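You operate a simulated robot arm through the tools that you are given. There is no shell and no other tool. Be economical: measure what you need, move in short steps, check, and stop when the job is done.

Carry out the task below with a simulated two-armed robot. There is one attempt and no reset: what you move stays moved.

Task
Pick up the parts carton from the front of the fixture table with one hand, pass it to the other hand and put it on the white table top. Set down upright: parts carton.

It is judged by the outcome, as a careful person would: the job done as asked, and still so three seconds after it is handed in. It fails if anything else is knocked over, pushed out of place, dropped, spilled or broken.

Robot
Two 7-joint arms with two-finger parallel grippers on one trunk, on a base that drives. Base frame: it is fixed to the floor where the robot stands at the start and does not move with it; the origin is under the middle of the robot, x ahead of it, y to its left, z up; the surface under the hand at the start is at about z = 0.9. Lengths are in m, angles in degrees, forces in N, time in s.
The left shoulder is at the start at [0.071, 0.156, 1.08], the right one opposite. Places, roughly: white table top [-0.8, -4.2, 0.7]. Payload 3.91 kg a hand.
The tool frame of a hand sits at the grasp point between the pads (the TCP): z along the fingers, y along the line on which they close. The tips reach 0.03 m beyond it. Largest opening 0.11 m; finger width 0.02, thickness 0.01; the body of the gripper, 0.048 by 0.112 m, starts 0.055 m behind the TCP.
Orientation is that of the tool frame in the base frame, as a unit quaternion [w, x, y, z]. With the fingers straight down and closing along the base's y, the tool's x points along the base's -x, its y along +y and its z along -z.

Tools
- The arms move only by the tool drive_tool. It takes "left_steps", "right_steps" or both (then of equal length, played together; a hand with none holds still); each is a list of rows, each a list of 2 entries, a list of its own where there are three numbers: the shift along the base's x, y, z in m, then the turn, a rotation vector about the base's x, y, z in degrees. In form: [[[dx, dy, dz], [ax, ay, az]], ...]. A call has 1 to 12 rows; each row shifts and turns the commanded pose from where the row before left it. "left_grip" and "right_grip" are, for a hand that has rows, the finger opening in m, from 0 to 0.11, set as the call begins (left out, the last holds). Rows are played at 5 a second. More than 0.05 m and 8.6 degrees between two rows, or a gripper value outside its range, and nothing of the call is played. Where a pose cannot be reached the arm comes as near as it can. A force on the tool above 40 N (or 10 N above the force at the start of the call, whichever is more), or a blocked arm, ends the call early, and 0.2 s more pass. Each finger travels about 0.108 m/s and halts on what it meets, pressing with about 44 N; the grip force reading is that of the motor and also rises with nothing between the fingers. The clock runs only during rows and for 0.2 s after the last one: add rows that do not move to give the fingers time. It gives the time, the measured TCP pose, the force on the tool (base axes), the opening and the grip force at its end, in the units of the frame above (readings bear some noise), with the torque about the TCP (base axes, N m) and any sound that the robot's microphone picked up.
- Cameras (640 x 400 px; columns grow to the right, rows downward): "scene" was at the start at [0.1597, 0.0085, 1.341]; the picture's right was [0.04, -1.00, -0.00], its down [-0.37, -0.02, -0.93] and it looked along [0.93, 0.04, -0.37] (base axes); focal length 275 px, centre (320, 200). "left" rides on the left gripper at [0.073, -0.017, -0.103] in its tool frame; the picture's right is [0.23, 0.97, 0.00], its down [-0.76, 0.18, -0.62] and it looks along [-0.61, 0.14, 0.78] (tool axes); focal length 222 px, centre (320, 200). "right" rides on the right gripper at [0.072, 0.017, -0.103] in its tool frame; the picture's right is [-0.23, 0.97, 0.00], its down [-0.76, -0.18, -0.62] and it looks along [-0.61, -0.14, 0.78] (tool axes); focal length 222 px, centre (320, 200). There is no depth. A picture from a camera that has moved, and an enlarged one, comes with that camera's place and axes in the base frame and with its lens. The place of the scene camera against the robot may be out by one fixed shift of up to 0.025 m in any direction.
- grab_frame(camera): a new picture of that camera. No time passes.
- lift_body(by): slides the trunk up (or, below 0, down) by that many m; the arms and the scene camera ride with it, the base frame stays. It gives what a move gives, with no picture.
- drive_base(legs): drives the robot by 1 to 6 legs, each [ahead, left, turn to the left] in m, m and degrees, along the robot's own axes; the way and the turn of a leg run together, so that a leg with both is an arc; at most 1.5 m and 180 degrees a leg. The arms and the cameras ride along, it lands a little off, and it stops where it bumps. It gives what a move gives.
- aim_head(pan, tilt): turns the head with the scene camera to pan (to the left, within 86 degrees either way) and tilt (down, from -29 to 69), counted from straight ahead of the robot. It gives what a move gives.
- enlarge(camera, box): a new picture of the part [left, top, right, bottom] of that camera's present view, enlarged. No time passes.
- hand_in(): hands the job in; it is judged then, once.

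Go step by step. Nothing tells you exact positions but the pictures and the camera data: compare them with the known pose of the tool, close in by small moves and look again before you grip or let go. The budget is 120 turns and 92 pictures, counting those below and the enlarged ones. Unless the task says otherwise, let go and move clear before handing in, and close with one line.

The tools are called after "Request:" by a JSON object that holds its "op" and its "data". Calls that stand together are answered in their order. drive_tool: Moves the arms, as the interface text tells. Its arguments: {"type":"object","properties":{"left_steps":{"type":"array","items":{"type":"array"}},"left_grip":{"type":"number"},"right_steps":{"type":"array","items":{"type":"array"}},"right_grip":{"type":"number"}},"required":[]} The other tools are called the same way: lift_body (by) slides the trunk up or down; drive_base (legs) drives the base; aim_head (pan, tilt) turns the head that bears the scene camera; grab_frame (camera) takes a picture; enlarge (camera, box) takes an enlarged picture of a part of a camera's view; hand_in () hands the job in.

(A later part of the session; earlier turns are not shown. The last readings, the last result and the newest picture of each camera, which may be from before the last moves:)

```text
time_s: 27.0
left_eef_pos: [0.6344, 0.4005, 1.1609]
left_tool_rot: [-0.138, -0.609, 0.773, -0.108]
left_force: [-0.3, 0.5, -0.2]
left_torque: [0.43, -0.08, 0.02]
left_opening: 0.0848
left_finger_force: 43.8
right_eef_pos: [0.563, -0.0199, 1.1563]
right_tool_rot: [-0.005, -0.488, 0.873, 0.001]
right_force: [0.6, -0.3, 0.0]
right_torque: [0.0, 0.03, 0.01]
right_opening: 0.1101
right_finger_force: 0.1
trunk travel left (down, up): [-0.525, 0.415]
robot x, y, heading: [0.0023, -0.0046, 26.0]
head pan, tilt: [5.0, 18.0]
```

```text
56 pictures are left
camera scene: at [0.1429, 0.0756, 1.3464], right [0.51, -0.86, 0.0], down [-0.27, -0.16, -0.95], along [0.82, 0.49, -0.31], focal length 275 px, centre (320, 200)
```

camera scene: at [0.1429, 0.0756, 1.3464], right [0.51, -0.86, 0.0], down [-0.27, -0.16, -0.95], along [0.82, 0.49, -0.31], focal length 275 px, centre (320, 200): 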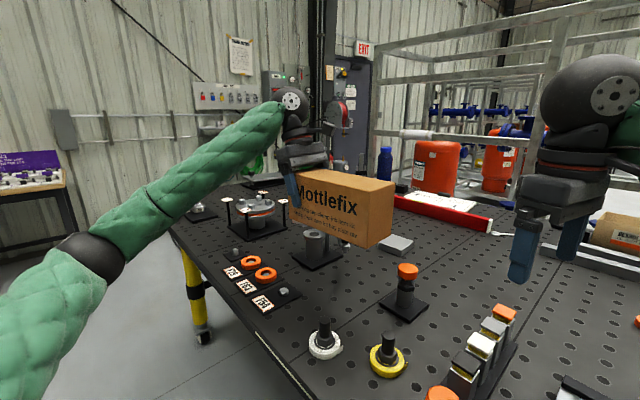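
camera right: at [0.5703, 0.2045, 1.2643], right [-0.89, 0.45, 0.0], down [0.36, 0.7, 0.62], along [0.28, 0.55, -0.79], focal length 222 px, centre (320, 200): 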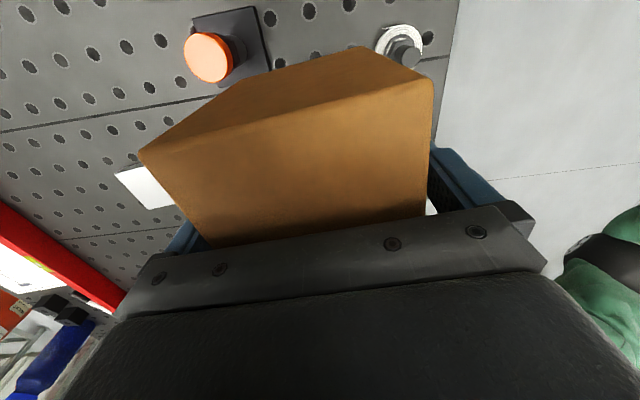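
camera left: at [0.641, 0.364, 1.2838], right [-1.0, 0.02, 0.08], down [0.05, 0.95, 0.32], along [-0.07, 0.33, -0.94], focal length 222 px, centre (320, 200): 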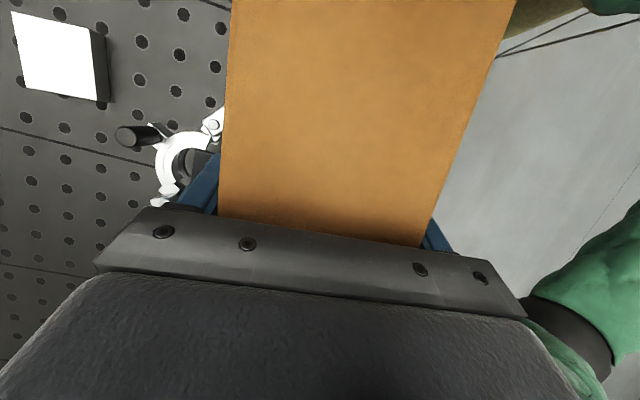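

Handover done: the left hand holds the carton level. Now I'll look right and left before driving.

Request:
{"op": "aim_head", "data": {"pan": -86, "tilt": 15}}

Request:
{"op": "grab_frame", "data": {"camera": "scene"}}

Request:
{"op": "aim_head", "data": {"pan": 86, "tilt": 15}}

Request:
{"op": "grab_frame", "data": {"camera": "scene"}}

```text
time_s: 28.6
left_eef_pos: [0.6347, 0.4001, 1.163]
left_tool_rot: [-0.137, -0.609, 0.774, -0.108]
left_force: [1.1, 0.2, 0.1]
left_torque: [0.46, -0.11, 0.01]
left_opening: 0.0851
left_finger_force: 44.1
right_eef_pos: [0.564, -0.0203, 1.1571]
right_tool_rot: [-0.005, -0.488, 0.873, 0.001]
right_force: [-0.7, -0.4, 0.0]
right_torque: [0.01, -0.01, -0.02]
right_opening: 0.1101
right_finger_force: 0.0
trunk travel left (down, up): [-0.525, 0.415]
robot x, y, heading: [-0.0007, 0.0012, 26.1]
head pan, tilt: [-85.9, 15.0]
```

```text
55 pictures are left
camera scene: at [0.1092, -0.0546, 1.3516], right [-0.87, -0.5, 0.0], down [-0.13, 0.22, -0.97], along [0.48, -0.84, -0.26], focal length 275 px, centre (320, 200)
```

scene: 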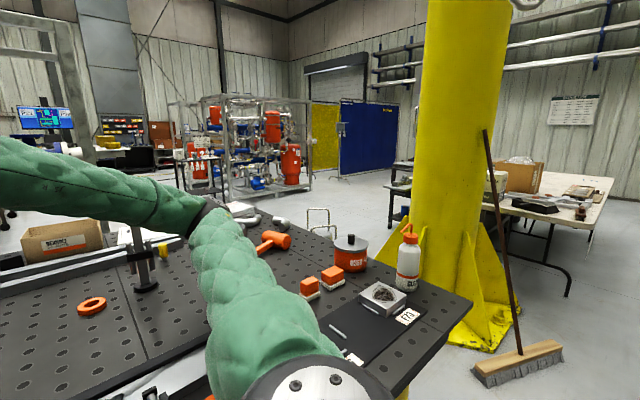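

```text
time_s: 31.2
left_eef_pos: [0.6322, 0.4, 1.1619]
left_tool_rot: [-0.137, -0.609, 0.774, -0.107]
left_force: [-0.1, -0.2, -0.2]
left_torque: [0.44, -0.12, 0.02]
left_opening: 0.0848
left_finger_force: 43.9
right_eef_pos: [0.5637, -0.021, 1.1563]
right_tool_rot: [-0.004, -0.488, 0.873, 0.0]
right_force: [-0.6, 0.2, 0.1]
right_torque: [-0.02, 0.02, 0.0]
right_opening: 0.1101
right_finger_force: 0.0
trunk travel left (down, up): [-0.525, 0.415]
robot x, y, heading: [0.0005, -0.0022, 26.2]
head pan, tilt: [85.9, 15.0]
```

```text
54 pictures are left
camera scene: at [0.0276, 0.1129, 1.3516], right [0.93, 0.37, 0.0], down [0.1, -0.24, -0.97], along [-0.36, 0.9, -0.26], focal length 275 px, centre (320, 200)
```

scene: 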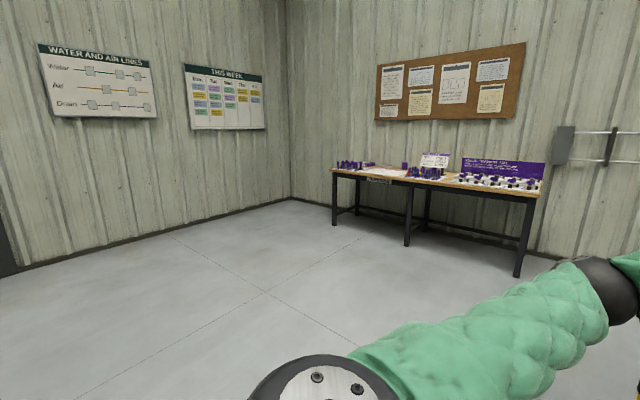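

The pale table with the brown box beyond the yellow column matches the given place (-0.8, -4.2). A broom leans on the column near (-0.2, -1.8), so I'll go round it widely; first back away from the fixture table and turn right partway.

Request:
{"op": "drive_base", "data": {"legs": [[-0.5, 0, 0]]}}

Request:
{"op": "aim_head", "data": {"pan": 0, "tilt": 20}}

Request:
{"op": "drive_base", "data": {"legs": [[0, 0, -80]]}}

Request:
{"op": "grab_frame", "data": {"camera": "scene"}}

Request:
{"op": "aim_head", "data": {"pan": -70, "tilt": 20}}

Request:
{"op": "grab_frame", "data": {"camera": "scene"}}

```text
time_s: 34.2
left_eef_pos: [0.1872, 0.1792, 1.1635]
left_tool_rot: [-0.138, -0.607, 0.775, -0.108]
left_force: [-1.1, 0.2, 0.7]
left_torque: [0.49, -0.11, -0.03]
left_opening: 0.0847
left_finger_force: 43.6
right_eef_pos: [0.1133, -0.2398, 1.1577]
right_tool_rot: [-0.004, -0.486, 0.874, 0.001]
right_force: [-0.3, -0.6, 0.2]
right_torque: [0.0, -0.02, -0.02]
right_opening: 0.11
right_finger_force: 0.2
trunk travel left (down, up): [-0.525, 0.415]
robot x, y, heading: [-0.4448, -0.2168, 25.5]
head pan, tilt: [85.9, 15.0]
```

```text
time_s: 35.8
left_eef_pos: [0.1887, 0.18, 1.1629]
left_tool_rot: [-0.137, -0.607, 0.775, -0.108]
left_force: [0.4, -0.6, 0.2]
left_torque: [0.44, -0.12, 0.02]
left_opening: 0.0852
left_finger_force: 43.7
right_eef_pos: [0.1152, -0.2396, 1.1571]
right_tool_rot: [-0.005, -0.487, 0.874, 0.0]
right_force: [0.7, -0.1, 0.3]
right_torque: [0.0, 0.01, 0.02]
right_opening: 0.1099
right_finger_force: 0.0
trunk travel left (down, up): [-0.525, 0.415]
robot x, y, heading: [-0.4465, -0.2147, 25.5]
head pan, tilt: [0.0, 20.0]
```

```text
time_s: 39.6
left_eef_pos: [0.0579, -0.7707, 1.1619]
left_tool_rot: [-0.175, 0.03, 0.984, 0.006]
left_force: [0.3, -1.0, 0.0]
left_torque: [0.0, -0.48, 0.0]
left_opening: 0.0848
left_finger_force: 44.0
right_eef_pos: [-0.3679, -0.773, 1.1566]
right_tool_rot: [-0.002, 0.186, 0.983, 0.003]
right_force: [-0.5, -1.1, -0.3]
right_torque: [0.0, -0.04, 0.01]
right_opening: 0.1097
right_finger_force: 0.2
trunk travel left (down, up): [-0.525, 0.415]
robot x, y, heading: [-0.4483, -0.2155, -54.0]
head pan, tilt: [0.0, 20.0]
```

```text
53 pictures are left
camera scene: at [-0.3463, -0.3296, 1.3434], right [-0.81, -0.59, 0.0], down [-0.2, 0.28, -0.94], along [0.55, -0.76, -0.34], focal length 275 px, centre (320, 200)
```

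scene: 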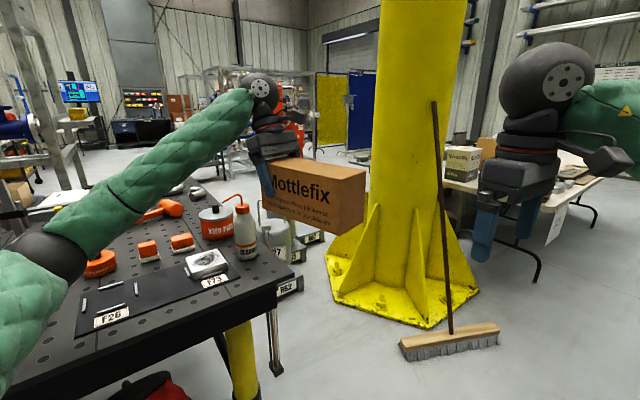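

```text
time_s: 41.0
left_eef_pos: [0.0587, -0.7696, 1.1617]
left_tool_rot: [-0.175, 0.03, 0.984, 0.006]
left_force: [0.3, 0.0, 0.2]
left_torque: [-0.03, -0.48, 0.01]
left_opening: 0.085
left_finger_force: 44.2
right_eef_pos: [-0.3689, -0.7743, 1.158]
right_tool_rot: [-0.003, 0.187, 0.982, 0.003]
right_force: [0.1, -0.7, 0.2]
right_torque: [-0.02, 0.0, 0.01]
right_opening: 0.11
right_finger_force: 0.0
trunk travel left (down, up): [-0.525, 0.415]
robot x, y, heading: [-0.4501, -0.2162, -53.9]
head pan, tilt: [-70.0, 20.0]
```

```text
52 pictures are left
camera scene: at [-0.4528, -0.3315, 1.3434], right [-0.83, 0.56, 0.0], down [0.19, 0.28, -0.94], along [-0.52, -0.78, -0.34], focal length 275 px, centre (320, 200)
```

scene: 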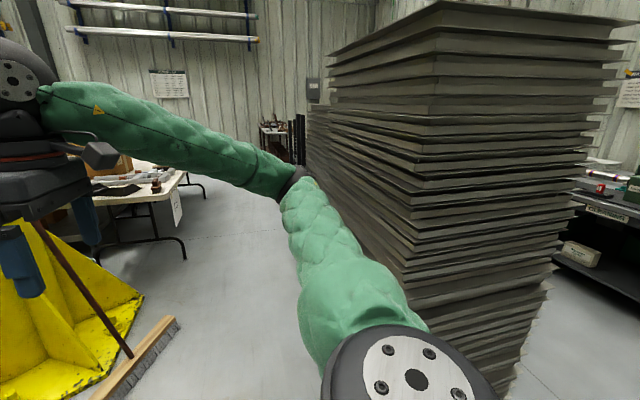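

A stack of sheets stands to the right; the passage lies between it and the broom (broom end near (-0.46, -2.06)). I need the stack's base position.

Request:
{"op": "aim_head", "data": {"pan": -86, "tilt": 40}}

Request:
{"op": "grab_frame", "data": {"camera": "scene"}}

Request:
{"op": "aim_head", "data": {"pan": -50, "tilt": 25}}

Request:
{"op": "grab_frame", "data": {"camera": "scene"}}

```text
time_s: 41.8
left_eef_pos: [0.0588, -0.7704, 1.1637]
left_tool_rot: [-0.174, 0.03, 0.984, 0.005]
left_force: [-1.2, 0.6, 0.0]
left_torque: [-0.04, -0.46, 0.0]
left_opening: 0.0849
left_finger_force: 43.5
right_eef_pos: [-0.3687, -0.774, 1.1578]
right_tool_rot: [-0.002, 0.187, 0.982, 0.003]
right_force: [-0.2, -0.2, 0.7]
right_torque: [0.02, -0.03, 0.03]
right_opening: 0.1099
right_finger_force: 0.1
trunk travel left (down, up): [-0.525, 0.415]
robot x, y, heading: [-0.4456, -0.2162, -53.9]
head pan, tilt: [-85.9, 40.0]
```

```text
51 pictures are left
camera scene: at [-0.4659, -0.3091, 1.3121], right [-0.65, 0.76, 0.0], down [0.49, 0.41, -0.77], along [-0.59, -0.49, -0.64], focal length 275 px, centre (320, 200)
```

scene: 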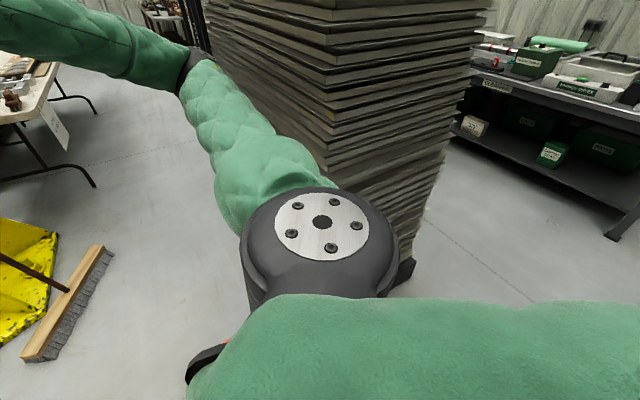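

```text
time_s: 42.8
left_eef_pos: [0.0584, -0.77, 1.1624]
left_tool_rot: [-0.175, 0.029, 0.984, 0.005]
left_force: [0.9, 0.0, -0.5]
left_torque: [-0.05, -0.45, 0.01]
left_opening: 0.0849
left_finger_force: 43.9
right_eef_pos: [-0.3686, -0.7744, 1.1592]
right_tool_rot: [-0.004, 0.187, 0.982, 0.003]
right_force: [-0.2, 0.2, -0.1]
right_torque: [0.0, -0.03, 0.03]
right_opening: 0.1102
right_finger_force: 0.2
trunk travel left (down, up): [-0.525, 0.415]
robot x, y, heading: [-0.4466, -0.215, -53.8]
head pan, tilt: [-50.0, 25.0]
```

```text
50 pictures are left
camera scene: at [-0.4231, -0.3436, 1.3353], right [-0.97, 0.24, 0.0], down [0.1, 0.41, -0.91], along [-0.22, -0.88, -0.42], focal length 275 px, centre (320, 200)
```

scene: 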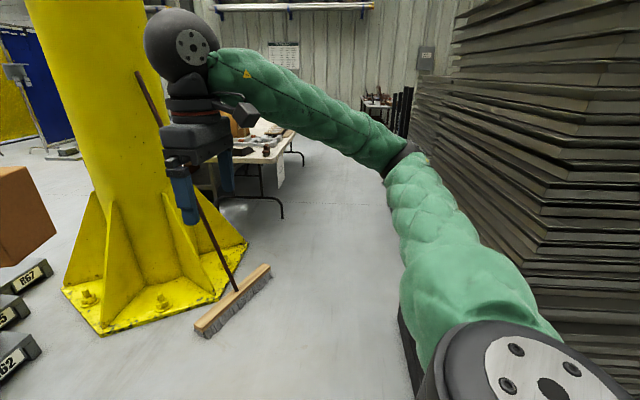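

The way through runs about heading -103°, between the stack corner (about (-1.15, -0.85)) and the broom. I'll extend the right arm forward to narrow its elbow before going.

Request:
{"op": "drive_tool", "data": {"right_steps": [[[0.027, -0.032, 0], [0, 0, 0]], [[0.027, -0.032, 0], [0, 0, 0]], [[0.027, -0.032, 0], [0, 0, 0]], [[0.027, -0.032, 0], [0, 0, 0]], [[0.027, -0.032, 0], [0, 0, 0]], [[0.027, -0.032, 0], [0, 0, 0]], [[0.027, -0.032, 0], [0, 0, 0]]], "right_grip": 0.11}}

Request:
{"op": "drive_base", "data": {"legs": [[0, 0, -48]]}}

Request:
{"op": "aim_head", "data": {"pan": -20, "tilt": 25}}

Request:
{"op": "grab_frame", "data": {"camera": "scene"}}

Request:
{"op": "aim_head", "data": {"pan": -75, "tilt": 30}}

Request:
{"op": "grab_frame", "data": {"camera": "scene"}}

```text
time_s: 44.4
left_eef_pos: [0.0589, -0.7722, 1.1608]
left_tool_rot: [-0.176, 0.03, 0.984, 0.006]
left_force: [-0.3, 0.3, 0.3]
left_torque: [-0.04, -0.45, 0.04]
left_opening: 0.0848
left_finger_force: 43.8
right_eef_pos: [-0.1786, -0.9997, 1.1563]
right_tool_rot: [-0.003, 0.187, 0.982, 0.004]
right_force: [0.4, 0.1, 0.1]
right_torque: [0.04, 0.03, -0.02]
right_opening: 0.1098
right_finger_force: 0.1
trunk travel left (down, up): [-0.525, 0.415]
robot x, y, heading: [-0.4471, -0.2203, -54.3]
head pan, tilt: [-50.0, 25.0]
```

```text
time_s: 46.2
left_eef_pos: [-0.234, -0.9311, 1.1661]
left_tool_rot: [-0.169, 0.25, 0.953, 0.041]
left_force: [0.2, -0.8, -1.0]
left_torque: [-0.19, -0.39, -0.05]
left_opening: 0.0847
left_finger_force: 43.5
right_eef_pos: [-0.5271, -1.0329, 1.1532]
right_tool_rot: [-0.003, 0.385, 0.923, 0.004]
right_force: [0.3, -0.1, 0.0]
right_torque: [-0.02, -0.01, 0.01]
right_opening: 0.1102
right_finger_force: 0.0
trunk travel left (down, up): [-0.525, 0.415]
robot x, y, heading: [-0.4504, -0.2174, -79.4]
head pan, tilt: [-50.0, 25.0]
stopped in leg 1: the robot was blocked; the commanded pose is now the measured one
```

```text
time_s: 47.1
left_eef_pos: [-0.2341, -0.9323, 1.1658]
left_tool_rot: [-0.169, 0.251, 0.952, 0.042]
left_force: [0.3, 0.4, 0.1]
left_torque: [-0.24, -0.41, -0.02]
left_opening: 0.085
left_finger_force: 44.0
right_eef_pos: [-0.5257, -1.0335, 1.1545]
right_tool_rot: [-0.005, 0.387, 0.922, 0.004]
right_force: [-0.4, -0.5, -0.4]
right_torque: [-0.01, -0.02, -0.02]
right_opening: 0.1099
right_finger_force: 0.1
trunk travel left (down, up): [-0.525, 0.415]
robot x, y, heading: [-0.4495, -0.2181, -79.4]
head pan, tilt: [-20.0, 25.0]
```

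```text
49 pictures are left
camera scene: at [-0.4364, -0.3559, 1.3353], right [-0.99, 0.17, 0.0], down [0.07, 0.42, -0.91], along [-0.15, -0.89, -0.42], focal length 275 px, centre (320, 200)
```

scene: 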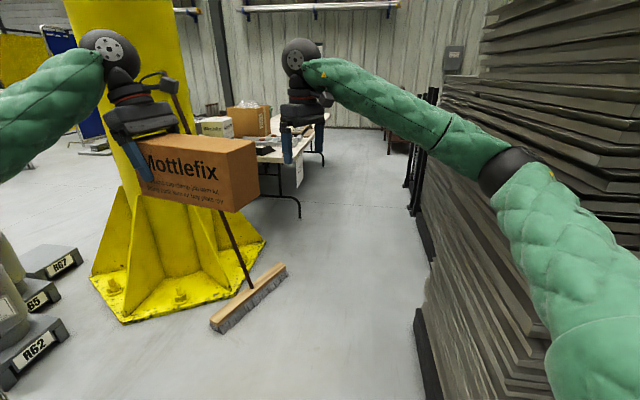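

```text
time_s: 48.4
left_eef_pos: [-0.2349, -0.9332, 1.1649]
left_tool_rot: [-0.169, 0.251, 0.952, 0.042]
left_force: [0.6, -0.5, -0.5]
left_torque: [-0.19, -0.4, -0.02]
left_opening: 0.085
left_finger_force: 43.7
right_eef_pos: [-0.5261, -1.0341, 1.1524]
right_tool_rot: [-0.005, 0.388, 0.922, 0.005]
right_force: [-0.5, -0.3, 0.3]
right_torque: [-0.01, 0.0, 0.03]
right_opening: 0.1098
right_finger_force: 0.1
trunk travel left (down, up): [-0.525, 0.415]
robot x, y, heading: [-0.4473, -0.2178, -79.3]
head pan, tilt: [-75.0, 30.0]
```

```text
48 pictures are left
camera scene: at [-0.5026, -0.3041, 1.3275], right [-0.43, 0.9, 0.0], down [0.45, 0.22, -0.87], along [-0.78, -0.37, -0.5], focal length 275 px, centre (320, 200)
```

scene: 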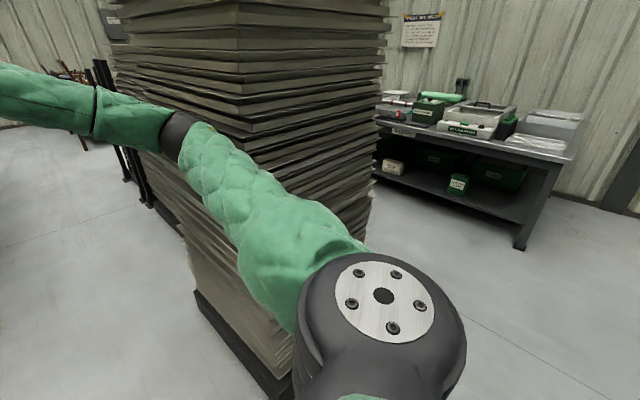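

The right elbow met the sheet stack; it is closer than I judged (left face from about (-0.97, -0.78) to (-1.23, -1.47)). I'll turn back, raise the trunk for clearance over the table items, and tuck the right hand inward.

Request:
{"op": "drive_base", "data": {"legs": [[0, 0, 15]]}}

Request:
{"op": "lift_body", "data": {"by": 0.13}}

Request:
{"op": "aim_head", "data": {"pan": -10, "tilt": 25}}

Request:
{"op": "grab_frame", "data": {"camera": "scene"}}

```text
time_s: 49.7
left_eef_pos: [-0.0537, -0.8498, 1.1667]
left_tool_rot: [-0.173, 0.121, 0.977, 0.019]
left_force: [0.1, 0.3, -6.3]
left_torque: [-0.12, -0.39, -0.01]
left_opening: 0.0849
left_finger_force: 43.9
right_eef_pos: [-0.3091, -1.0248, 1.1537]
right_tool_rot: [-0.005, 0.26, 0.966, 0.003]
right_force: [0.8, -0.5, -0.3]
right_torque: [0.0, 0.03, 0.01]
right_opening: 0.1102
right_finger_force: 0.0
trunk travel left (down, up): [-0.525, 0.415]
robot x, y, heading: [-0.4451, -0.2182, -64.1]
head pan, tilt: [-75.0, 30.0]
```

```text
time_s: 51.3
left_eef_pos: [-0.0537, -0.8506, 1.296]
left_tool_rot: [-0.173, 0.121, 0.977, 0.019]
left_force: [-0.1, 0.8, -5.7]
left_torque: [-0.11, -0.46, -0.01]
left_opening: 0.0847
left_finger_force: 44.1
right_eef_pos: [-0.3088, -1.0259, 1.2838]
right_tool_rot: [-0.004, 0.261, 0.965, 0.003]
right_force: [0.5, 0.0, 0.6]
right_torque: [0.02, -0.08, -0.06]
right_opening: 0.1101
right_finger_force: 0.0
trunk travel left (down, up): [-0.655, 0.285]
robot x, y, heading: [-0.4525, -0.2149, -64.3]
head pan, tilt: [-75.0, 30.0]
```

```text
time_s: 52.6
left_eef_pos: [-0.0538, -0.8502, 1.2962]
left_tool_rot: [-0.172, 0.121, 0.977, 0.019]
left_force: [0.4, -0.1, -5.7]
left_torque: [-0.11, -0.43, 0.02]
left_opening: 0.0849
left_finger_force: 44.1
right_eef_pos: [-0.3097, -1.0255, 1.2831]
right_tool_rot: [-0.005, 0.261, 0.965, 0.003]
right_force: [0.3, 0.0, 0.0]
right_torque: [-0.01, -0.02, -0.02]
right_opening: 0.1103
right_finger_force: 0.1
trunk travel left (down, up): [-0.655, 0.285]
robot x, y, heading: [-0.4492, -0.2161, -64.2]
head pan, tilt: [-10.0, 25.0]
```

```text
47 pictures are left
camera scene: at [-0.3851, -0.3486, 1.4653], right [-0.96, -0.27, 0.0], down [-0.12, 0.41, -0.91], along [0.25, -0.87, -0.42], focal length 275 px, centre (320, 200)
```

scene: 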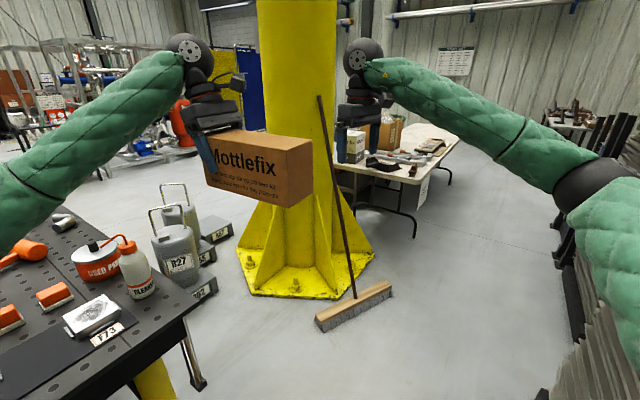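

Clear of the stack, carton still firmly held. Tucking the right hand in by 8 cm, then shifting the base left, away from the stack, to line up with the passage.

Request:
{"op": "drive_tool", "data": {"right_steps": [[[0.036, 0.017, 0], [0, 0, 0]], [[0.036, 0.017, 0], [0, 0, 0]]]}}

Request:
{"op": "drive_base", "data": {"legs": [[0.14, 0.3, 0]]}}

Request:
{"op": "aim_head", "data": {"pan": -60, "tilt": 35}}

Request:
{"op": "grab_frame", "data": {"camera": "scene"}}

```text
time_s: 53.2
left_eef_pos: [-0.0529, -0.8511, 1.2952]
left_tool_rot: [-0.173, 0.122, 0.977, 0.019]
left_force: [0.4, 1.1, -5.6]
left_torque: [-0.11, -0.45, 0.02]
left_opening: 0.0849
left_finger_force: 43.8
right_eef_pos: [-0.2389, -0.9898, 1.2817]
right_tool_rot: [-0.004, 0.261, 0.965, 0.003]
right_force: [-0.2, -0.4, -0.5]
right_torque: [0.01, -0.01, -0.01]
right_opening: 0.11
right_finger_force: 0.2
trunk travel left (down, up): [-0.655, 0.285]
robot x, y, heading: [-0.4481, -0.2174, -63.9]
head pan, tilt: [-10.0, 25.0]
```

```text
time_s: 55.4
left_eef_pos: [0.277, -0.8438, 1.2958]
left_tool_rot: [-0.172, 0.121, 0.977, 0.018]
left_force: [0.6, 0.8, -5.3]
left_torque: [-0.07, -0.47, 0.02]
left_opening: 0.0849
left_finger_force: 44.0
right_eef_pos: [0.0927, -0.9828, 1.2823]
right_tool_rot: [-0.005, 0.26, 0.966, 0.003]
right_force: [0.8, 0.7, 0.1]
right_torque: [0.0, -0.04, -0.04]
right_opening: 0.1101
right_finger_force: 0.1
trunk travel left (down, up): [-0.655, 0.285]
robot x, y, heading: [-0.113, -0.2115, -64.2]
head pan, tilt: [-10.0, 25.0]
```

```text
time_s: 56.6
left_eef_pos: [0.2771, -0.8438, 1.2956]
left_tool_rot: [-0.172, 0.121, 0.977, 0.019]
left_force: [0.1, 0.4, -5.6]
left_torque: [-0.12, -0.45, -0.01]
left_opening: 0.0847
left_finger_force: 44.1
right_eef_pos: [0.0927, -0.9831, 1.281]
right_tool_rot: [-0.005, 0.261, 0.965, 0.003]
right_force: [-1.1, 0.6, 0.4]
right_torque: [0.01, 0.0, 0.02]
right_opening: 0.1102
right_finger_force: 0.0
trunk travel left (down, up): [-0.655, 0.285]
robot x, y, heading: [-0.1167, -0.2107, -63.8]
head pan, tilt: [-60.0, 35.0]
```

```text
46 pictures are left
camera scene: at [-0.1281, -0.326, 1.4496], right [-0.83, 0.56, 0.0], down [0.32, 0.48, -0.82], along [-0.46, -0.68, -0.57], focal length 275 px, centre (320, 200)
```

scene: 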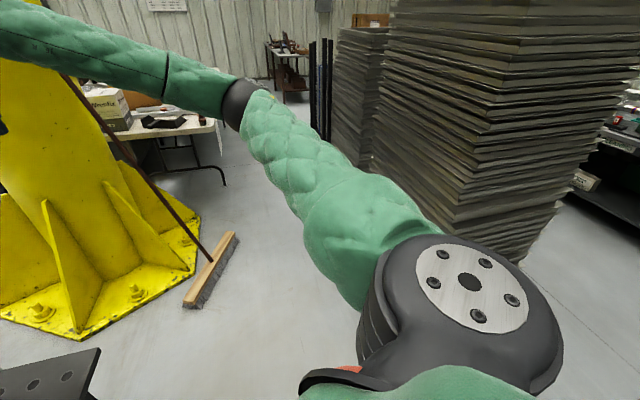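

Position is now mid-passage. Turning along the passage (heading about -108°) and checking.

Request:
{"op": "drive_base", "data": {"legs": [[0, 0, -44]]}}

Request:
{"op": "aim_head", "data": {"pan": 0, "tilt": 28}}

Request:
{"op": "grab_frame", "data": {"camera": "scene"}}

```text
time_s: 59.0
left_eef_pos: [-0.2748, -0.9387, 1.2963]
left_tool_rot: [-0.153, 0.479, 0.861, 0.081]
left_force: [-0.3, 0.3, -6.0]
left_torque: [-0.38, -0.24, -0.05]
left_opening: 0.085
left_finger_force: 44.0
right_eef_pos: [-0.5042, -0.911, 1.2824]
right_tool_rot: [-0.004, 0.604, 0.797, 0.005]
right_force: [0.0, 0.3, -1.1]
right_torque: [-0.03, 0.01, -0.01]
right_opening: 0.1101
right_finger_force: 0.0
trunk travel left (down, up): [-0.655, 0.285]
robot x, y, heading: [-0.114, -0.2109, -108.1]
head pan, tilt: [-60.0, 35.0]
```

```text
time_s: 60.3
left_eef_pos: [-0.2747, -0.94, 1.2955]
left_tool_rot: [-0.152, 0.479, 0.861, 0.081]
left_force: [-0.8, -0.3, -5.8]
left_torque: [-0.36, -0.25, 0.0]
left_opening: 0.085
left_finger_force: 43.7
right_eef_pos: [-0.5041, -0.9102, 1.2802]
right_tool_rot: [-0.002, 0.604, 0.797, 0.005]
right_force: [-0.4, 0.3, -0.1]
right_torque: [0.03, 0.02, 0.01]
right_opening: 0.11
right_finger_force: 0.0
trunk travel left (down, up): [-0.655, 0.285]
robot x, y, heading: [-0.1167, -0.2117, -108.1]
head pan, tilt: [0.0, 28.0]
```

```text
45 pictures are left
camera scene: at [-0.146, -0.3422, 1.4605], right [-0.95, 0.31, 0.0], down [0.15, 0.45, -0.88], along [-0.28, -0.84, -0.47], focal length 275 px, centre (320, 200)
```

scene: 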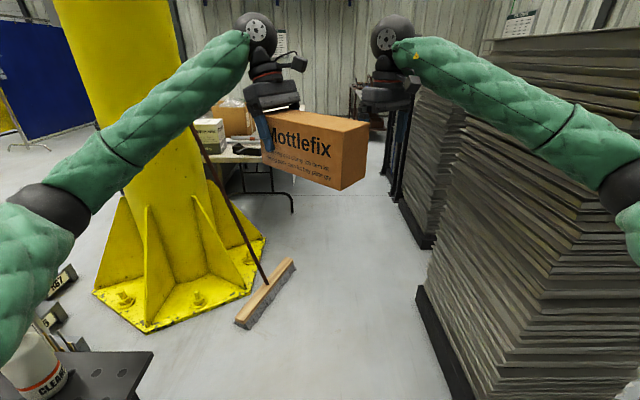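

The corridor is clear ahead: stack face on the right, broom end near (-0.47, -2.04) on the left. Driving 0.7 m ahead, then checking.

Request:
{"op": "drive_base", "data": {"legs": [[0.75, 0, 0]]}}

Request:
{"op": "grab_frame", "data": {"camera": "scene"}}

```text
time_s: 64.4
left_eef_pos: [-0.5114, -1.6519, 1.2955]
left_tool_rot: [-0.152, 0.481, 0.86, 0.083]
left_force: [-0.1, -1.1, -5.4]
left_torque: [-0.39, -0.22, 0.02]
left_opening: 0.085
left_finger_force: 44.0
right_eef_pos: [-0.741, -1.6219, 1.2812]
right_tool_rot: [-0.003, 0.605, 0.797, 0.004]
right_force: [0.4, 1.0, 0.1]
right_torque: [0.01, 0.01, 0.0]
right_opening: 0.1096
right_finger_force: 0.0
trunk travel left (down, up): [-0.655, 0.285]
robot x, y, heading: [-0.3562, -0.925, -108.5]
head pan, tilt: [0.0, 28.0]
```

```text
44 pictures are left
camera scene: at [-0.3816, -1.0555, 1.4605], right [-0.95, 0.31, 0.0], down [0.15, 0.45, -0.88], along [-0.28, -0.84, -0.47], focal length 275 px, centre (320, 200)
```

scene: 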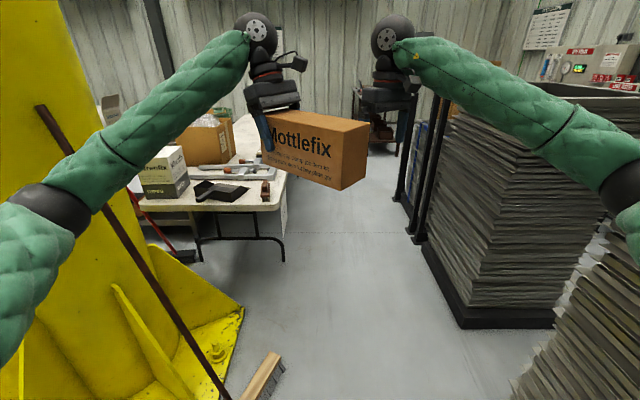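

Clear on both sides. Driving on with a slight shift right to pass the broom end.

Request:
{"op": "drive_base", "data": {"legs": [[0.5, -0.15, 0], [0.55, -0.05, 0]]}}

Request:
{"op": "grab_frame", "data": {"camera": "scene"}}

```text
time_s: 70.2
left_eef_pos: [-1.0248, -2.5947, 1.2945]
left_tool_rot: [-0.152, 0.48, 0.86, 0.082]
left_force: [-0.4, -0.1, -6.8]
left_torque: [-0.37, -0.24, 0.0]
left_opening: 0.085
left_finger_force: 44.1
right_eef_pos: [-1.2548, -2.5663, 1.2811]
right_tool_rot: [-0.003, 0.604, 0.797, 0.004]
right_force: [0.1, -0.1, -0.5]
right_torque: [0.03, -0.04, -0.01]
right_opening: 0.11
right_finger_force: 0.0
trunk travel left (down, up): [-0.655, 0.285]
robot x, y, heading: [-0.8691, -1.8666, -108.5]
head pan, tilt: [0.0, 28.0]
```

```text
43 pictures are left
camera scene: at [-0.8965, -1.9978, 1.4605], right [-0.95, 0.31, 0.0], down [0.15, 0.45, -0.88], along [-0.28, -0.84, -0.47], focal length 275 px, centre (320, 200)
```

scene: 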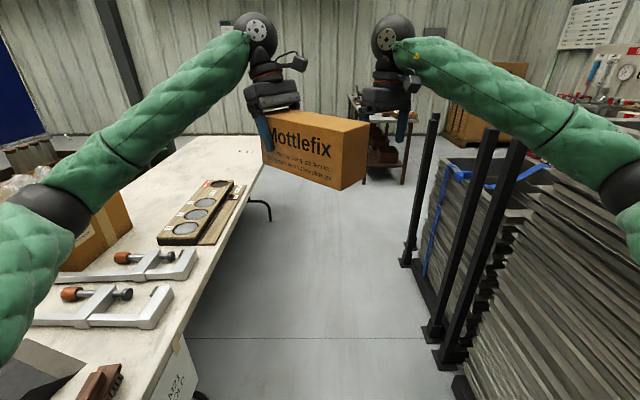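

Past the broom. The pale table is on my left with a clear area towards its far half (about (-0.8, -4.1)). Driving on along its edge.

Request:
{"op": "drive_base", "data": {"legs": [[1.1, -0.03, 0]]}}

Request:
{"op": "aim_head", "data": {"pan": 25, "tilt": 28}}

Request:
{"op": "grab_frame", "data": {"camera": "scene"}}

```text
time_s: 75.9
left_eef_pos: [-1.3847, -3.6465, 1.2963]
left_tool_rot: [-0.152, 0.474, 0.864, 0.081]
left_force: [0.6, -0.2, -6.6]
left_torque: [-0.37, -0.25, 0.07]
left_opening: 0.0851
left_finger_force: 44.1
right_eef_pos: [-1.6161, -3.623, 1.2806]
right_tool_rot: [-0.003, 0.598, 0.801, 0.004]
right_force: [0.4, 0.5, -0.5]
right_torque: [-0.02, -0.01, -0.04]
right_opening: 0.1101
right_finger_force: 0.0
trunk travel left (down, up): [-0.655, 0.285]
robot x, y, heading: [-1.239, -2.9161, -107.5]
head pan, tilt: [0.0, 28.0]
```

```text
time_s: 76.8
left_eef_pos: [-1.3855, -3.6465, 1.2963]
left_tool_rot: [-0.153, 0.474, 0.863, 0.081]
left_force: [0.5, -0.6, -5.9]
left_torque: [-0.39, -0.26, -0.01]
left_opening: 0.085
left_finger_force: 43.9
right_eef_pos: [-1.6159, -3.6211, 1.2812]
right_tool_rot: [-0.003, 0.598, 0.801, 0.005]
right_force: [0.2, -0.1, 0.2]
right_torque: [0.01, 0.03, -0.02]
right_opening: 0.11
right_finger_force: 0.1
trunk travel left (down, up): [-0.655, 0.285]
robot x, y, heading: [-1.2379, -2.9161, -107.3]
head pan, tilt: [25.0, 28.0]
```

```text
42 pictures are left
camera scene: at [-1.2256, -3.0515, 1.4605], right [-0.99, -0.13, 0.0], down [-0.06, 0.47, -0.88], along [0.11, -0.88, -0.47], focal length 275 px, centre (320, 200)
```

scene: 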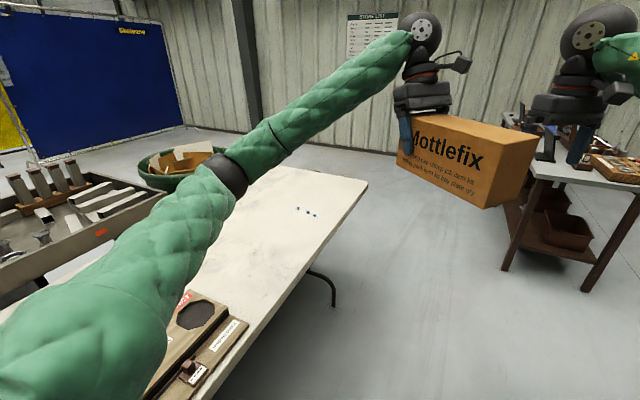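

The clear spot I want is about (-0.75, -4.12) on the pale top (z ≈ 0.7), away from the small blue bits and the gauge board. I'll drive alongside it and turn left to face the table.

Request:
{"op": "drive_base", "data": {"legs": [[1.0, 0.08, 0], [0, 0, 90]]}}

Request:
{"op": "aim_head", "data": {"pan": 0, "tilt": 32}}

Request:
{"op": "grab_frame", "data": {"camera": "scene"}}

```text
time_s: 85.8
left_eef_pos: [-0.7376, -4.0672, 1.2961]
left_tool_rot: [-0.166, -0.264, 0.949, -0.049]
left_force: [-0.6, 0.5, -5.0]
left_torque: [0.2, -0.42, -0.04]
left_opening: 0.0847
left_finger_force: 43.7
right_eef_pos: [-0.7684, -4.2968, 1.2817]
right_tool_rot: [-0.005, -0.132, 0.991, 0.001]
right_force: [-0.7, -0.1, 0.1]
right_torque: [0.0, -0.02, 0.01]
right_opening: 0.11
right_finger_force: 0.0
trunk travel left (down, up): [-0.655, 0.285]
robot x, y, heading: [-1.4676, -3.9033, -18.8]
head pan, tilt: [25.0, 28.0]
```

```text
time_s: 86.7
left_eef_pos: [-0.7382, -4.0673, 1.2952]
left_tool_rot: [-0.166, -0.264, 0.949, -0.048]
left_force: [-0.6, -0.1, -6.1]
left_torque: [0.24, -0.37, 0.0]
left_opening: 0.085
left_finger_force: 44.5
right_eef_pos: [-0.7692, -4.2971, 1.2826]
right_tool_rot: [-0.005, -0.131, 0.991, 0.001]
right_force: [0.3, 0.7, -1.0]
right_torque: [0.02, 0.01, -0.05]
right_opening: 0.1099
right_finger_force: 0.2
trunk travel left (down, up): [-0.655, 0.285]
robot x, y, heading: [-1.4635, -3.903, -18.9]
head pan, tilt: [0.0, 32.0]
```

```text
41 pictures are left
camera scene: at [-1.315, -3.9445, 1.4542], right [-0.32, -0.95, 0.0], down [-0.5, 0.17, -0.85], along [0.8, -0.27, -0.53], focal length 275 px, centre (320, 200)
```

scene: 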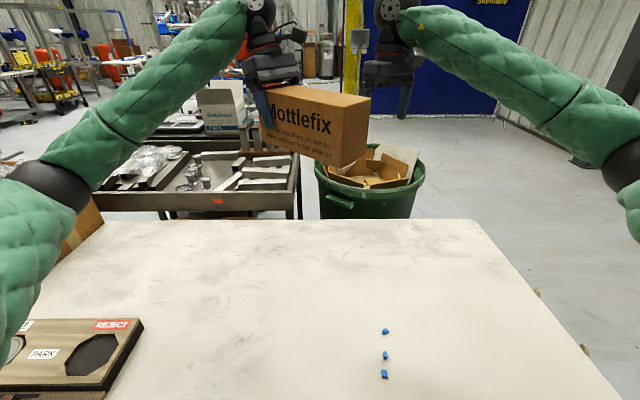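

Facing the table; the carton hangs over the clear area. I'll lower the trunk by 0.33 m and shift the carton 0.08 m left, away from the small blue bits.

Request:
{"op": "lift_body", "data": {"by": -0.33}}

Request:
{"op": "drive_tool", "data": {"left_steps": [[[0.013, 0.038, 0], [0, 0, 0]], [[0.013, 0.038, 0], [0, 0, 0]], [[0, 0, 0], [0, 0, 0]]]}}

Request:
{"op": "grab_frame", "data": {"camera": "scene"}}

Request:
{"op": "grab_frame", "data": {"camera": "left"}}

Request:
{"op": "grab_frame", "data": {"camera": "right"}}

```text
time_s: 90.0
left_eef_pos: [-0.7384, -4.0689, 0.9655]
left_tool_rot: [-0.165, -0.264, 0.949, -0.048]
left_force: [0.4, 0.0, -5.0]
left_torque: [0.23, -0.43, 0.01]
left_opening: 0.0847
left_finger_force: 44.1
right_eef_pos: [-0.769, -4.2959, 0.9521]
right_tool_rot: [-0.006, -0.132, 0.991, 0.001]
right_force: [0.1, -0.2, 0.3]
right_torque: [-0.02, 0.0, 0.0]
right_opening: 0.11
right_finger_force: 0.1
trunk travel left (down, up): [-0.325, 0.615]
robot x, y, heading: [-1.4681, -3.9025, -18.8]
head pan, tilt: [0.0, 32.0]
```

```text
time_s: 90.8
left_eef_pos: [-0.7123, -3.9917, 0.9659]
left_tool_rot: [-0.165, -0.263, 0.949, -0.049]
left_force: [0.8, -0.6, -5.9]
left_torque: [0.22, -0.38, 0.02]
left_opening: 0.0851
left_finger_force: 44.3
right_eef_pos: [-0.769, -4.2982, 0.9517]
right_tool_rot: [-0.006, -0.131, 0.991, 0.001]
right_force: [0.7, 0.2, 0.7]
right_torque: [-0.01, 0.01, -0.01]
right_opening: 0.1099
right_finger_force: 0.1
trunk travel left (down, up): [-0.325, 0.615]
robot x, y, heading: [-1.4641, -3.9018, -18.6]
head pan, tilt: [0.0, 32.0]
```

```text
40 pictures are left
camera scene: at [-1.3153, -3.9445, 1.1241], right [-0.32, -0.95, 0.0], down [-0.5, 0.17, -0.85], along [0.8, -0.27, -0.53], focal length 275 px, centre (320, 200)
```

scene: 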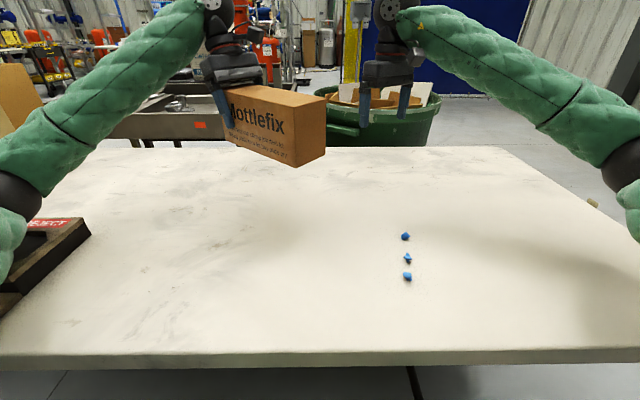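

```text
39 pictures are left
camera left: at [-0.7327, -4.0237, 1.0872], right [-0.69, 0.72, 0.07], down [0.7, 0.63, 0.33], along [0.19, 0.27, -0.94], focal length 222 px, centre (320, 200)
```

left: 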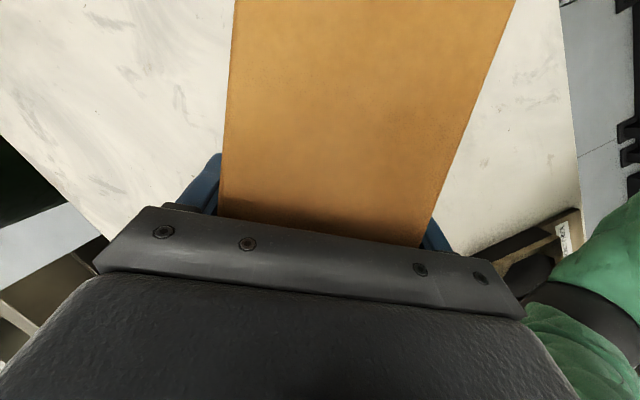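

```text
38 pictures are left
camera right: at [-0.8416, -4.2999, 1.0561], right [-0.03, 1.0, 0.0], down [0.79, 0.03, 0.61], along [0.61, 0.02, -0.79], focal length 222 px, centre (320, 200)
```

right: 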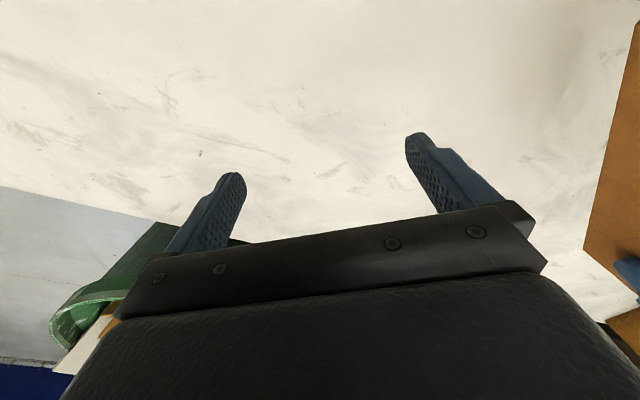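

Everything is clear, but the left elbow hangs near the gauge board, so I'll raise the trunk 0.12 m and reach down with the arm instead.

Request:
{"op": "lift_body", "data": {"by": 0.12}}

Request:
{"op": "drive_tool", "data": {"left_steps": [[[0, 0, -0.04], [0, 0, 0]], [[0, 0, -0.04], [0, 0, 0]], [[0, 0, -0.04], [0, 0, 0]], [[0, 0, -0.04], [0, 0, 0]], [[0, 0, -0.04], [0, 0, 0]], [[0, 0, -0.04], [0, 0, 0]], [[0, 0, 0], [0, 0, 0]]]}}

Request:
{"op": "grab_frame", "data": {"camera": "scene"}}

```text
time_s: 92.3
left_eef_pos: [-0.7122, -3.9922, 1.0858]
left_tool_rot: [-0.167, -0.264, 0.949, -0.048]
left_force: [-0.1, 0.7, -6.1]
left_torque: [0.27, -0.39, 0.0]
left_opening: 0.0849
left_finger_force: 43.9
right_eef_pos: [-0.7684, -4.2973, 1.0708]
right_tool_rot: [-0.005, -0.132, 0.991, 0.001]
right_force: [0.6, -0.3, -1.2]
right_torque: [0.03, 0.0, 0.01]
right_opening: 0.1099
right_finger_force: 0.1
trunk travel left (down, up): [-0.445, 0.495]
robot x, y, heading: [-1.4654, -3.904, -19.0]
head pan, tilt: [0.0, 32.0]
```

```text
time_s: 93.9
left_eef_pos: [-0.7095, -4.0138, 0.8609]
left_tool_rot: [-0.157, -0.255, 0.953, -0.048]
left_force: [-0.3, 1.0, -6.3]
left_torque: [0.24, -0.38, -0.03]
left_opening: 0.0847
left_finger_force: 43.3
right_eef_pos: [-0.7755, -4.3188, 1.0742]
right_tool_rot: [-0.002, -0.12, 0.993, 0.004]
right_force: [0.3, 0.0, 0.0]
right_torque: [0.0, -0.02, 0.02]
right_opening: 0.11
right_finger_force: 0.0
trunk travel left (down, up): [-0.445, 0.495]
robot x, y, heading: [-1.4554, -3.902, -20.0]
head pan, tilt: [0.0, 32.0]
```

```text
37 pictures are left
camera scene: at [-1.3141, -3.9554, 1.2473], right [-0.34, -0.94, -0.01], down [-0.49, 0.19, -0.85], along [0.8, -0.29, -0.53], focal length 275 px, centre (320, 200)
```

scene: 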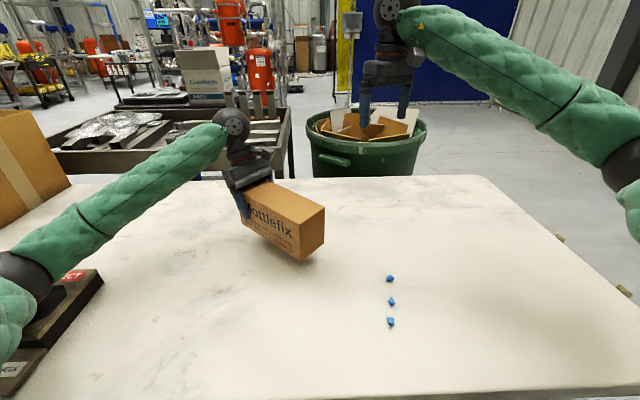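

The base got nudged (heading changed and the left hand lagged): the left elbow is pressing on the gauge board. Going back up at once and looking.

Request:
{"op": "drive_tool", "data": {"left_steps": [[[0, 0, 0.04], [0, 0, 0]], [[0, 0, 0.04], [0, 0, 0]], [[0, 0, 0.04], [0, 0, 0]], [[0, 0, 0.04], [0, 0, 0]], [[0, 0, 0], [0, 0, 0]]]}}

Request:
{"op": "aim_head", "data": {"pan": 40, "tilt": 35}}

Request:
{"op": "grab_frame", "data": {"camera": "scene"}}

```text
time_s: 95.1
left_eef_pos: [-0.7151, -3.9933, 1.0044]
left_tool_rot: [-0.166, -0.265, 0.949, -0.049]
left_force: [0.5, 0.6, -5.7]
left_torque: [0.24, -0.35, -0.01]
left_opening: 0.085
left_finger_force: 43.5
right_eef_pos: [-0.7672, -4.2978, 1.0706]
right_tool_rot: [-0.005, -0.132, 0.991, 0.002]
right_force: [0.8, -0.1, -0.4]
right_torque: [0.0, 0.0, 0.02]
right_opening: 0.1101
right_finger_force: 0.0
trunk travel left (down, up): [-0.445, 0.495]
robot x, y, heading: [-1.4687, -3.9034, -18.6]
head pan, tilt: [0.0, 32.0]
```

```text
time_s: 96.1
left_eef_pos: [-0.7142, -3.994, 1.0058]
left_tool_rot: [-0.166, -0.264, 0.949, -0.049]
left_force: [0.9, 0.6, -6.6]
left_torque: [0.26, -0.4, 0.02]
left_opening: 0.0847
left_finger_force: 43.9
right_eef_pos: [-0.7695, -4.2972, 1.0709]
right_tool_rot: [-0.005, -0.132, 0.991, 0.001]
right_force: [0.0, 0.4, 0.1]
right_torque: [0.03, 0.02, 0.03]
right_opening: 0.1097
right_finger_force: 0.0
trunk travel left (down, up): [-0.445, 0.495]
robot x, y, heading: [-1.4677, -3.9037, -18.8]
head pan, tilt: [40.0, 35.0]
```

```text
36 pictures are left
camera scene: at [-1.3179, -3.8837, 1.2395], right [0.36, -0.93, 0.0], down [-0.54, -0.21, -0.82], along [0.76, 0.3, -0.57], focal length 275 px, centre (320, 200)
```

scene: 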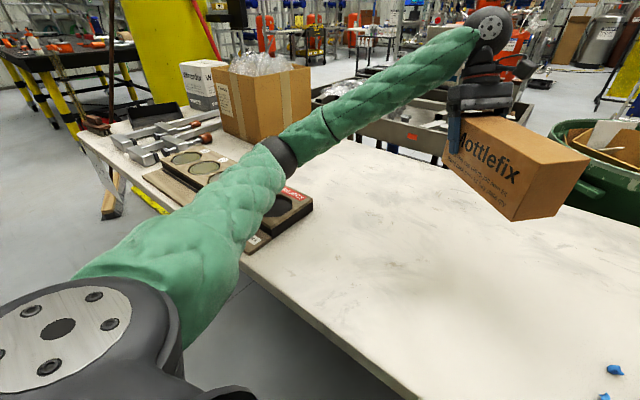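

The base sprang back and the gauge board's corner is still at (-0.70, -3.61), as before. I'll raise the trunk 0.27 m so the elbow stays high, and move the base 0.12 m right, away from the board.

Request:
{"op": "lift_body", "data": {"by": 0.27}}

Request:
{"op": "drive_base", "data": {"legs": [[0, -0.12, 0]]}}

Request:
{"op": "drive_tool", "data": {"left_steps": [[[0.035, -0.012, -0.03], [0, 0, 0]], [[0.035, -0.012, -0.03], [0, 0, 0]], [[0, 0, -0.045], [0, 0, 0]], [[0, 0, -0.045], [0, 0, 0]], [[0, 0, -0.045], [0, 0, 0]], [[0, 0, -0.045], [0, 0, 0]], [[0, 0, 0], [0, 0, 0]]]}}

Request:
{"op": "grab_frame", "data": {"camera": "scene"}}

```text
time_s: 98.9
left_eef_pos: [-0.7156, -3.9938, 1.2767]
left_tool_rot: [-0.166, -0.263, 0.949, -0.049]
left_force: [0.5, -0.8, -6.8]
left_torque: [0.23, -0.45, 0.01]
left_opening: 0.0852
left_finger_force: 44.0
right_eef_pos: [-0.7689, -4.2969, 1.3407]
right_tool_rot: [-0.005, -0.13, 0.991, 0.0]
right_force: [-0.3, 0.6, -0.4]
right_torque: [0.01, 0.02, -0.01]
right_opening: 0.1102
right_finger_force: 0.0
trunk travel left (down, up): [-0.715, 0.225]
robot x, y, heading: [-1.4629, -3.9034, -18.7]
head pan, tilt: [40.0, 35.0]
```

```text
time_s: 100.1
left_eef_pos: [-0.7545, -4.1059, 1.2773]
left_tool_rot: [-0.166, -0.265, 0.949, -0.049]
left_force: [-0.4, -1.0, -6.2]
left_torque: [0.24, -0.38, 0.02]
left_opening: 0.085
left_finger_force: 43.7
right_eef_pos: [-0.8059, -4.4105, 1.3404]
right_tool_rot: [-0.005, -0.132, 0.991, 0.0]
right_force: [-0.2, 0.6, -0.1]
right_torque: [0.01, -0.01, 0.01]
right_opening: 0.1101
right_finger_force: 0.1
trunk travel left (down, up): [-0.715, 0.225]
robot x, y, heading: [-1.5063, -4.0185, -18.7]
head pan, tilt: [40.0, 35.0]
```

```text
time_s: 101.7
left_eef_pos: [-0.6845, -4.1289, 1.0364]
left_tool_rot: [-0.166, -0.265, 0.949, -0.049]
left_force: [-0.6, -0.4, -5.4]
left_torque: [0.22, -0.39, -0.01]
left_opening: 0.0847
left_finger_force: 44.0
right_eef_pos: [-0.8076, -4.4107, 1.3421]
right_tool_rot: [-0.005, -0.133, 0.991, 0.001]
right_force: [-0.4, -0.6, 0.9]
right_torque: [-0.01, -0.01, -0.05]
right_opening: 0.1101
right_finger_force: 0.0
trunk travel left (down, up): [-0.715, 0.225]
robot x, y, heading: [-1.4994, -4.0194, -19.0]
head pan, tilt: [40.0, 35.0]
```

```text
35 pictures are left
camera scene: at [-1.3567, -3.998, 1.5096], right [0.36, -0.93, 0.0], down [-0.53, -0.21, -0.82], along [0.76, 0.3, -0.57], focal length 275 px, centre (320, 200)
```

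scene: 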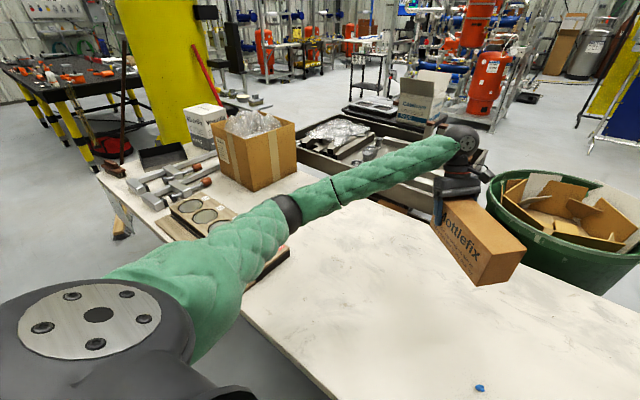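

The elbow is now well above the table. Lowering in stages.

Request:
{"op": "drive_tool", "data": {"left_steps": [[[0, 0, -0.04], [0, 0, 0]], [[0, 0, -0.04], [0, 0, 0]], [[0, 0, -0.04], [0, 0, 0]], [[0, 0, -0.04], [0, 0, 0]], [[0, 0, -0.03], [0, 0, 0]], [[0, 0, 0], [0, 0, 0]]]}}

Request:
{"op": "grab_frame", "data": {"camera": "scene"}}

Request:
{"op": "grab_frame", "data": {"camera": "left"}}

```text
time_s: 103.1
left_eef_pos: [-0.6825, -4.13, 0.8475]
left_tool_rot: [-0.166, -0.265, 0.949, -0.049]
left_force: [-0.6, 0.1, -4.1]
left_torque: [0.21, -0.38, -0.02]
left_opening: 0.0846
left_finger_force: 44.1
right_eef_pos: [-0.8063, -4.4094, 1.3417]
right_tool_rot: [-0.006, -0.132, 0.991, 0.002]
right_force: [0.3, -0.5, 0.2]
right_torque: [0.01, 0.02, -0.01]
right_opening: 0.11
right_finger_force: 0.0
trunk travel left (down, up): [-0.715, 0.225]
robot x, y, heading: [-1.5062, -4.016, -18.8]
head pan, tilt: [40.0, 35.0]
```

```text
34 pictures are left
camera scene: at [-1.3565, -3.9975, 1.5096], right [0.36, -0.93, 0.0], down [-0.54, -0.21, -0.82], along [0.76, 0.3, -0.57], focal length 275 px, centre (320, 200)
```

scene: 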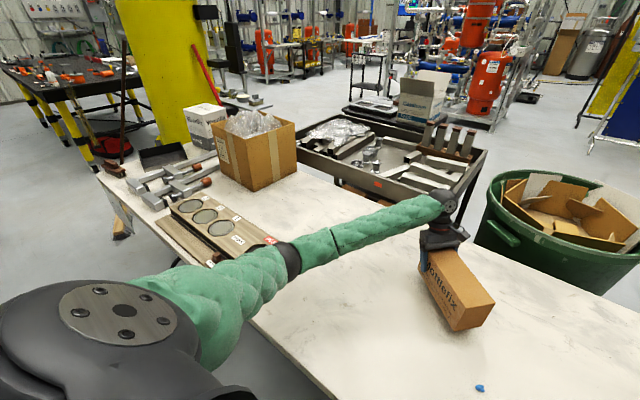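

```text
33 pictures are left
camera left: at [-0.7035, -4.162, 0.9683], right [-0.69, 0.72, 0.07], down [0.7, 0.64, 0.33], along [0.19, 0.27, -0.94], focal length 222 px, centre (320, 200)
```

left: 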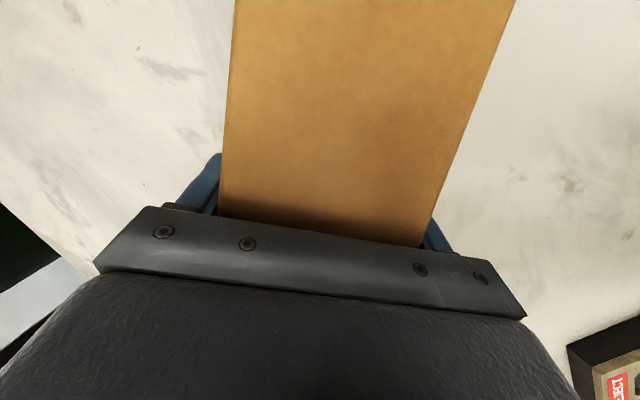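

Still clear. Lowering slowly toward contact.

Request:
{"op": "drive_tool", "data": {"left_steps": [[[0, 0, -0.02], [0, 0, 0]], [[0, 0, -0.02], [0, 0, 0]], [[0, 0, -0.01], [0, 0, 0]], [[0, 0, 0], [0, 0, 0]]]}}

Request:
{"op": "enlarge", "data": {"camera": "scene", "box": [380, 200, 540, 340]}}

```text
time_s: 104.0
left_eef_pos: [-0.6811, -4.13, 0.8056]
left_tool_rot: [-0.162, -0.265, 0.949, -0.053]
left_force: [-14.2, 4.0, 29.1]
left_torque: [2.17, 0.39, 0.62]
left_opening: 0.0849
left_finger_force: 44.0
right_eef_pos: [-0.8079, -4.4087, 1.3423]
right_tool_rot: [-0.005, -0.134, 0.991, 0.001]
right_force: [1.2, 0.1, 0.0]
right_torque: [0.01, 0.01, 0.0]
right_opening: 0.1098
right_finger_force: 0.0
trunk travel left (down, up): [-0.715, 0.225]
robot x, y, heading: [-1.5048, -4.0164, -18.7]
head pan, tilt: [40.0, 35.0]
stopped in row 4 (left hand): the force on the tool passed its limit at 41 N (the readings are from after the stop); the commanded pose is now the measured one
```

```text
2.86 times, centred on (460, 270) of scene
camera zoom: at [-1.3585, -3.9975, 1.5101], right [0.36, -0.93, 0.0], down [-0.53, -0.21, -0.82], along [0.76, 0.3, -0.57], focal length 785 px, centre (-80, 0)
```

zoom: 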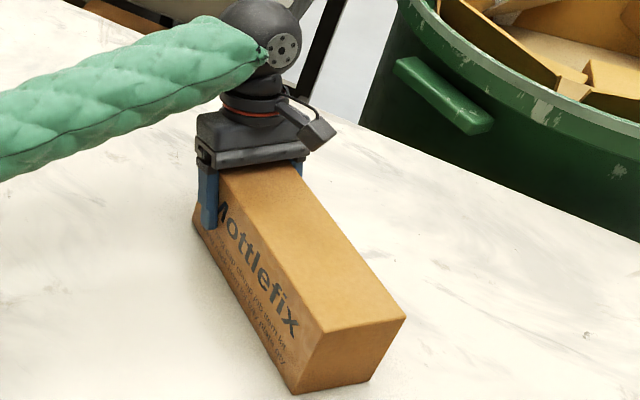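

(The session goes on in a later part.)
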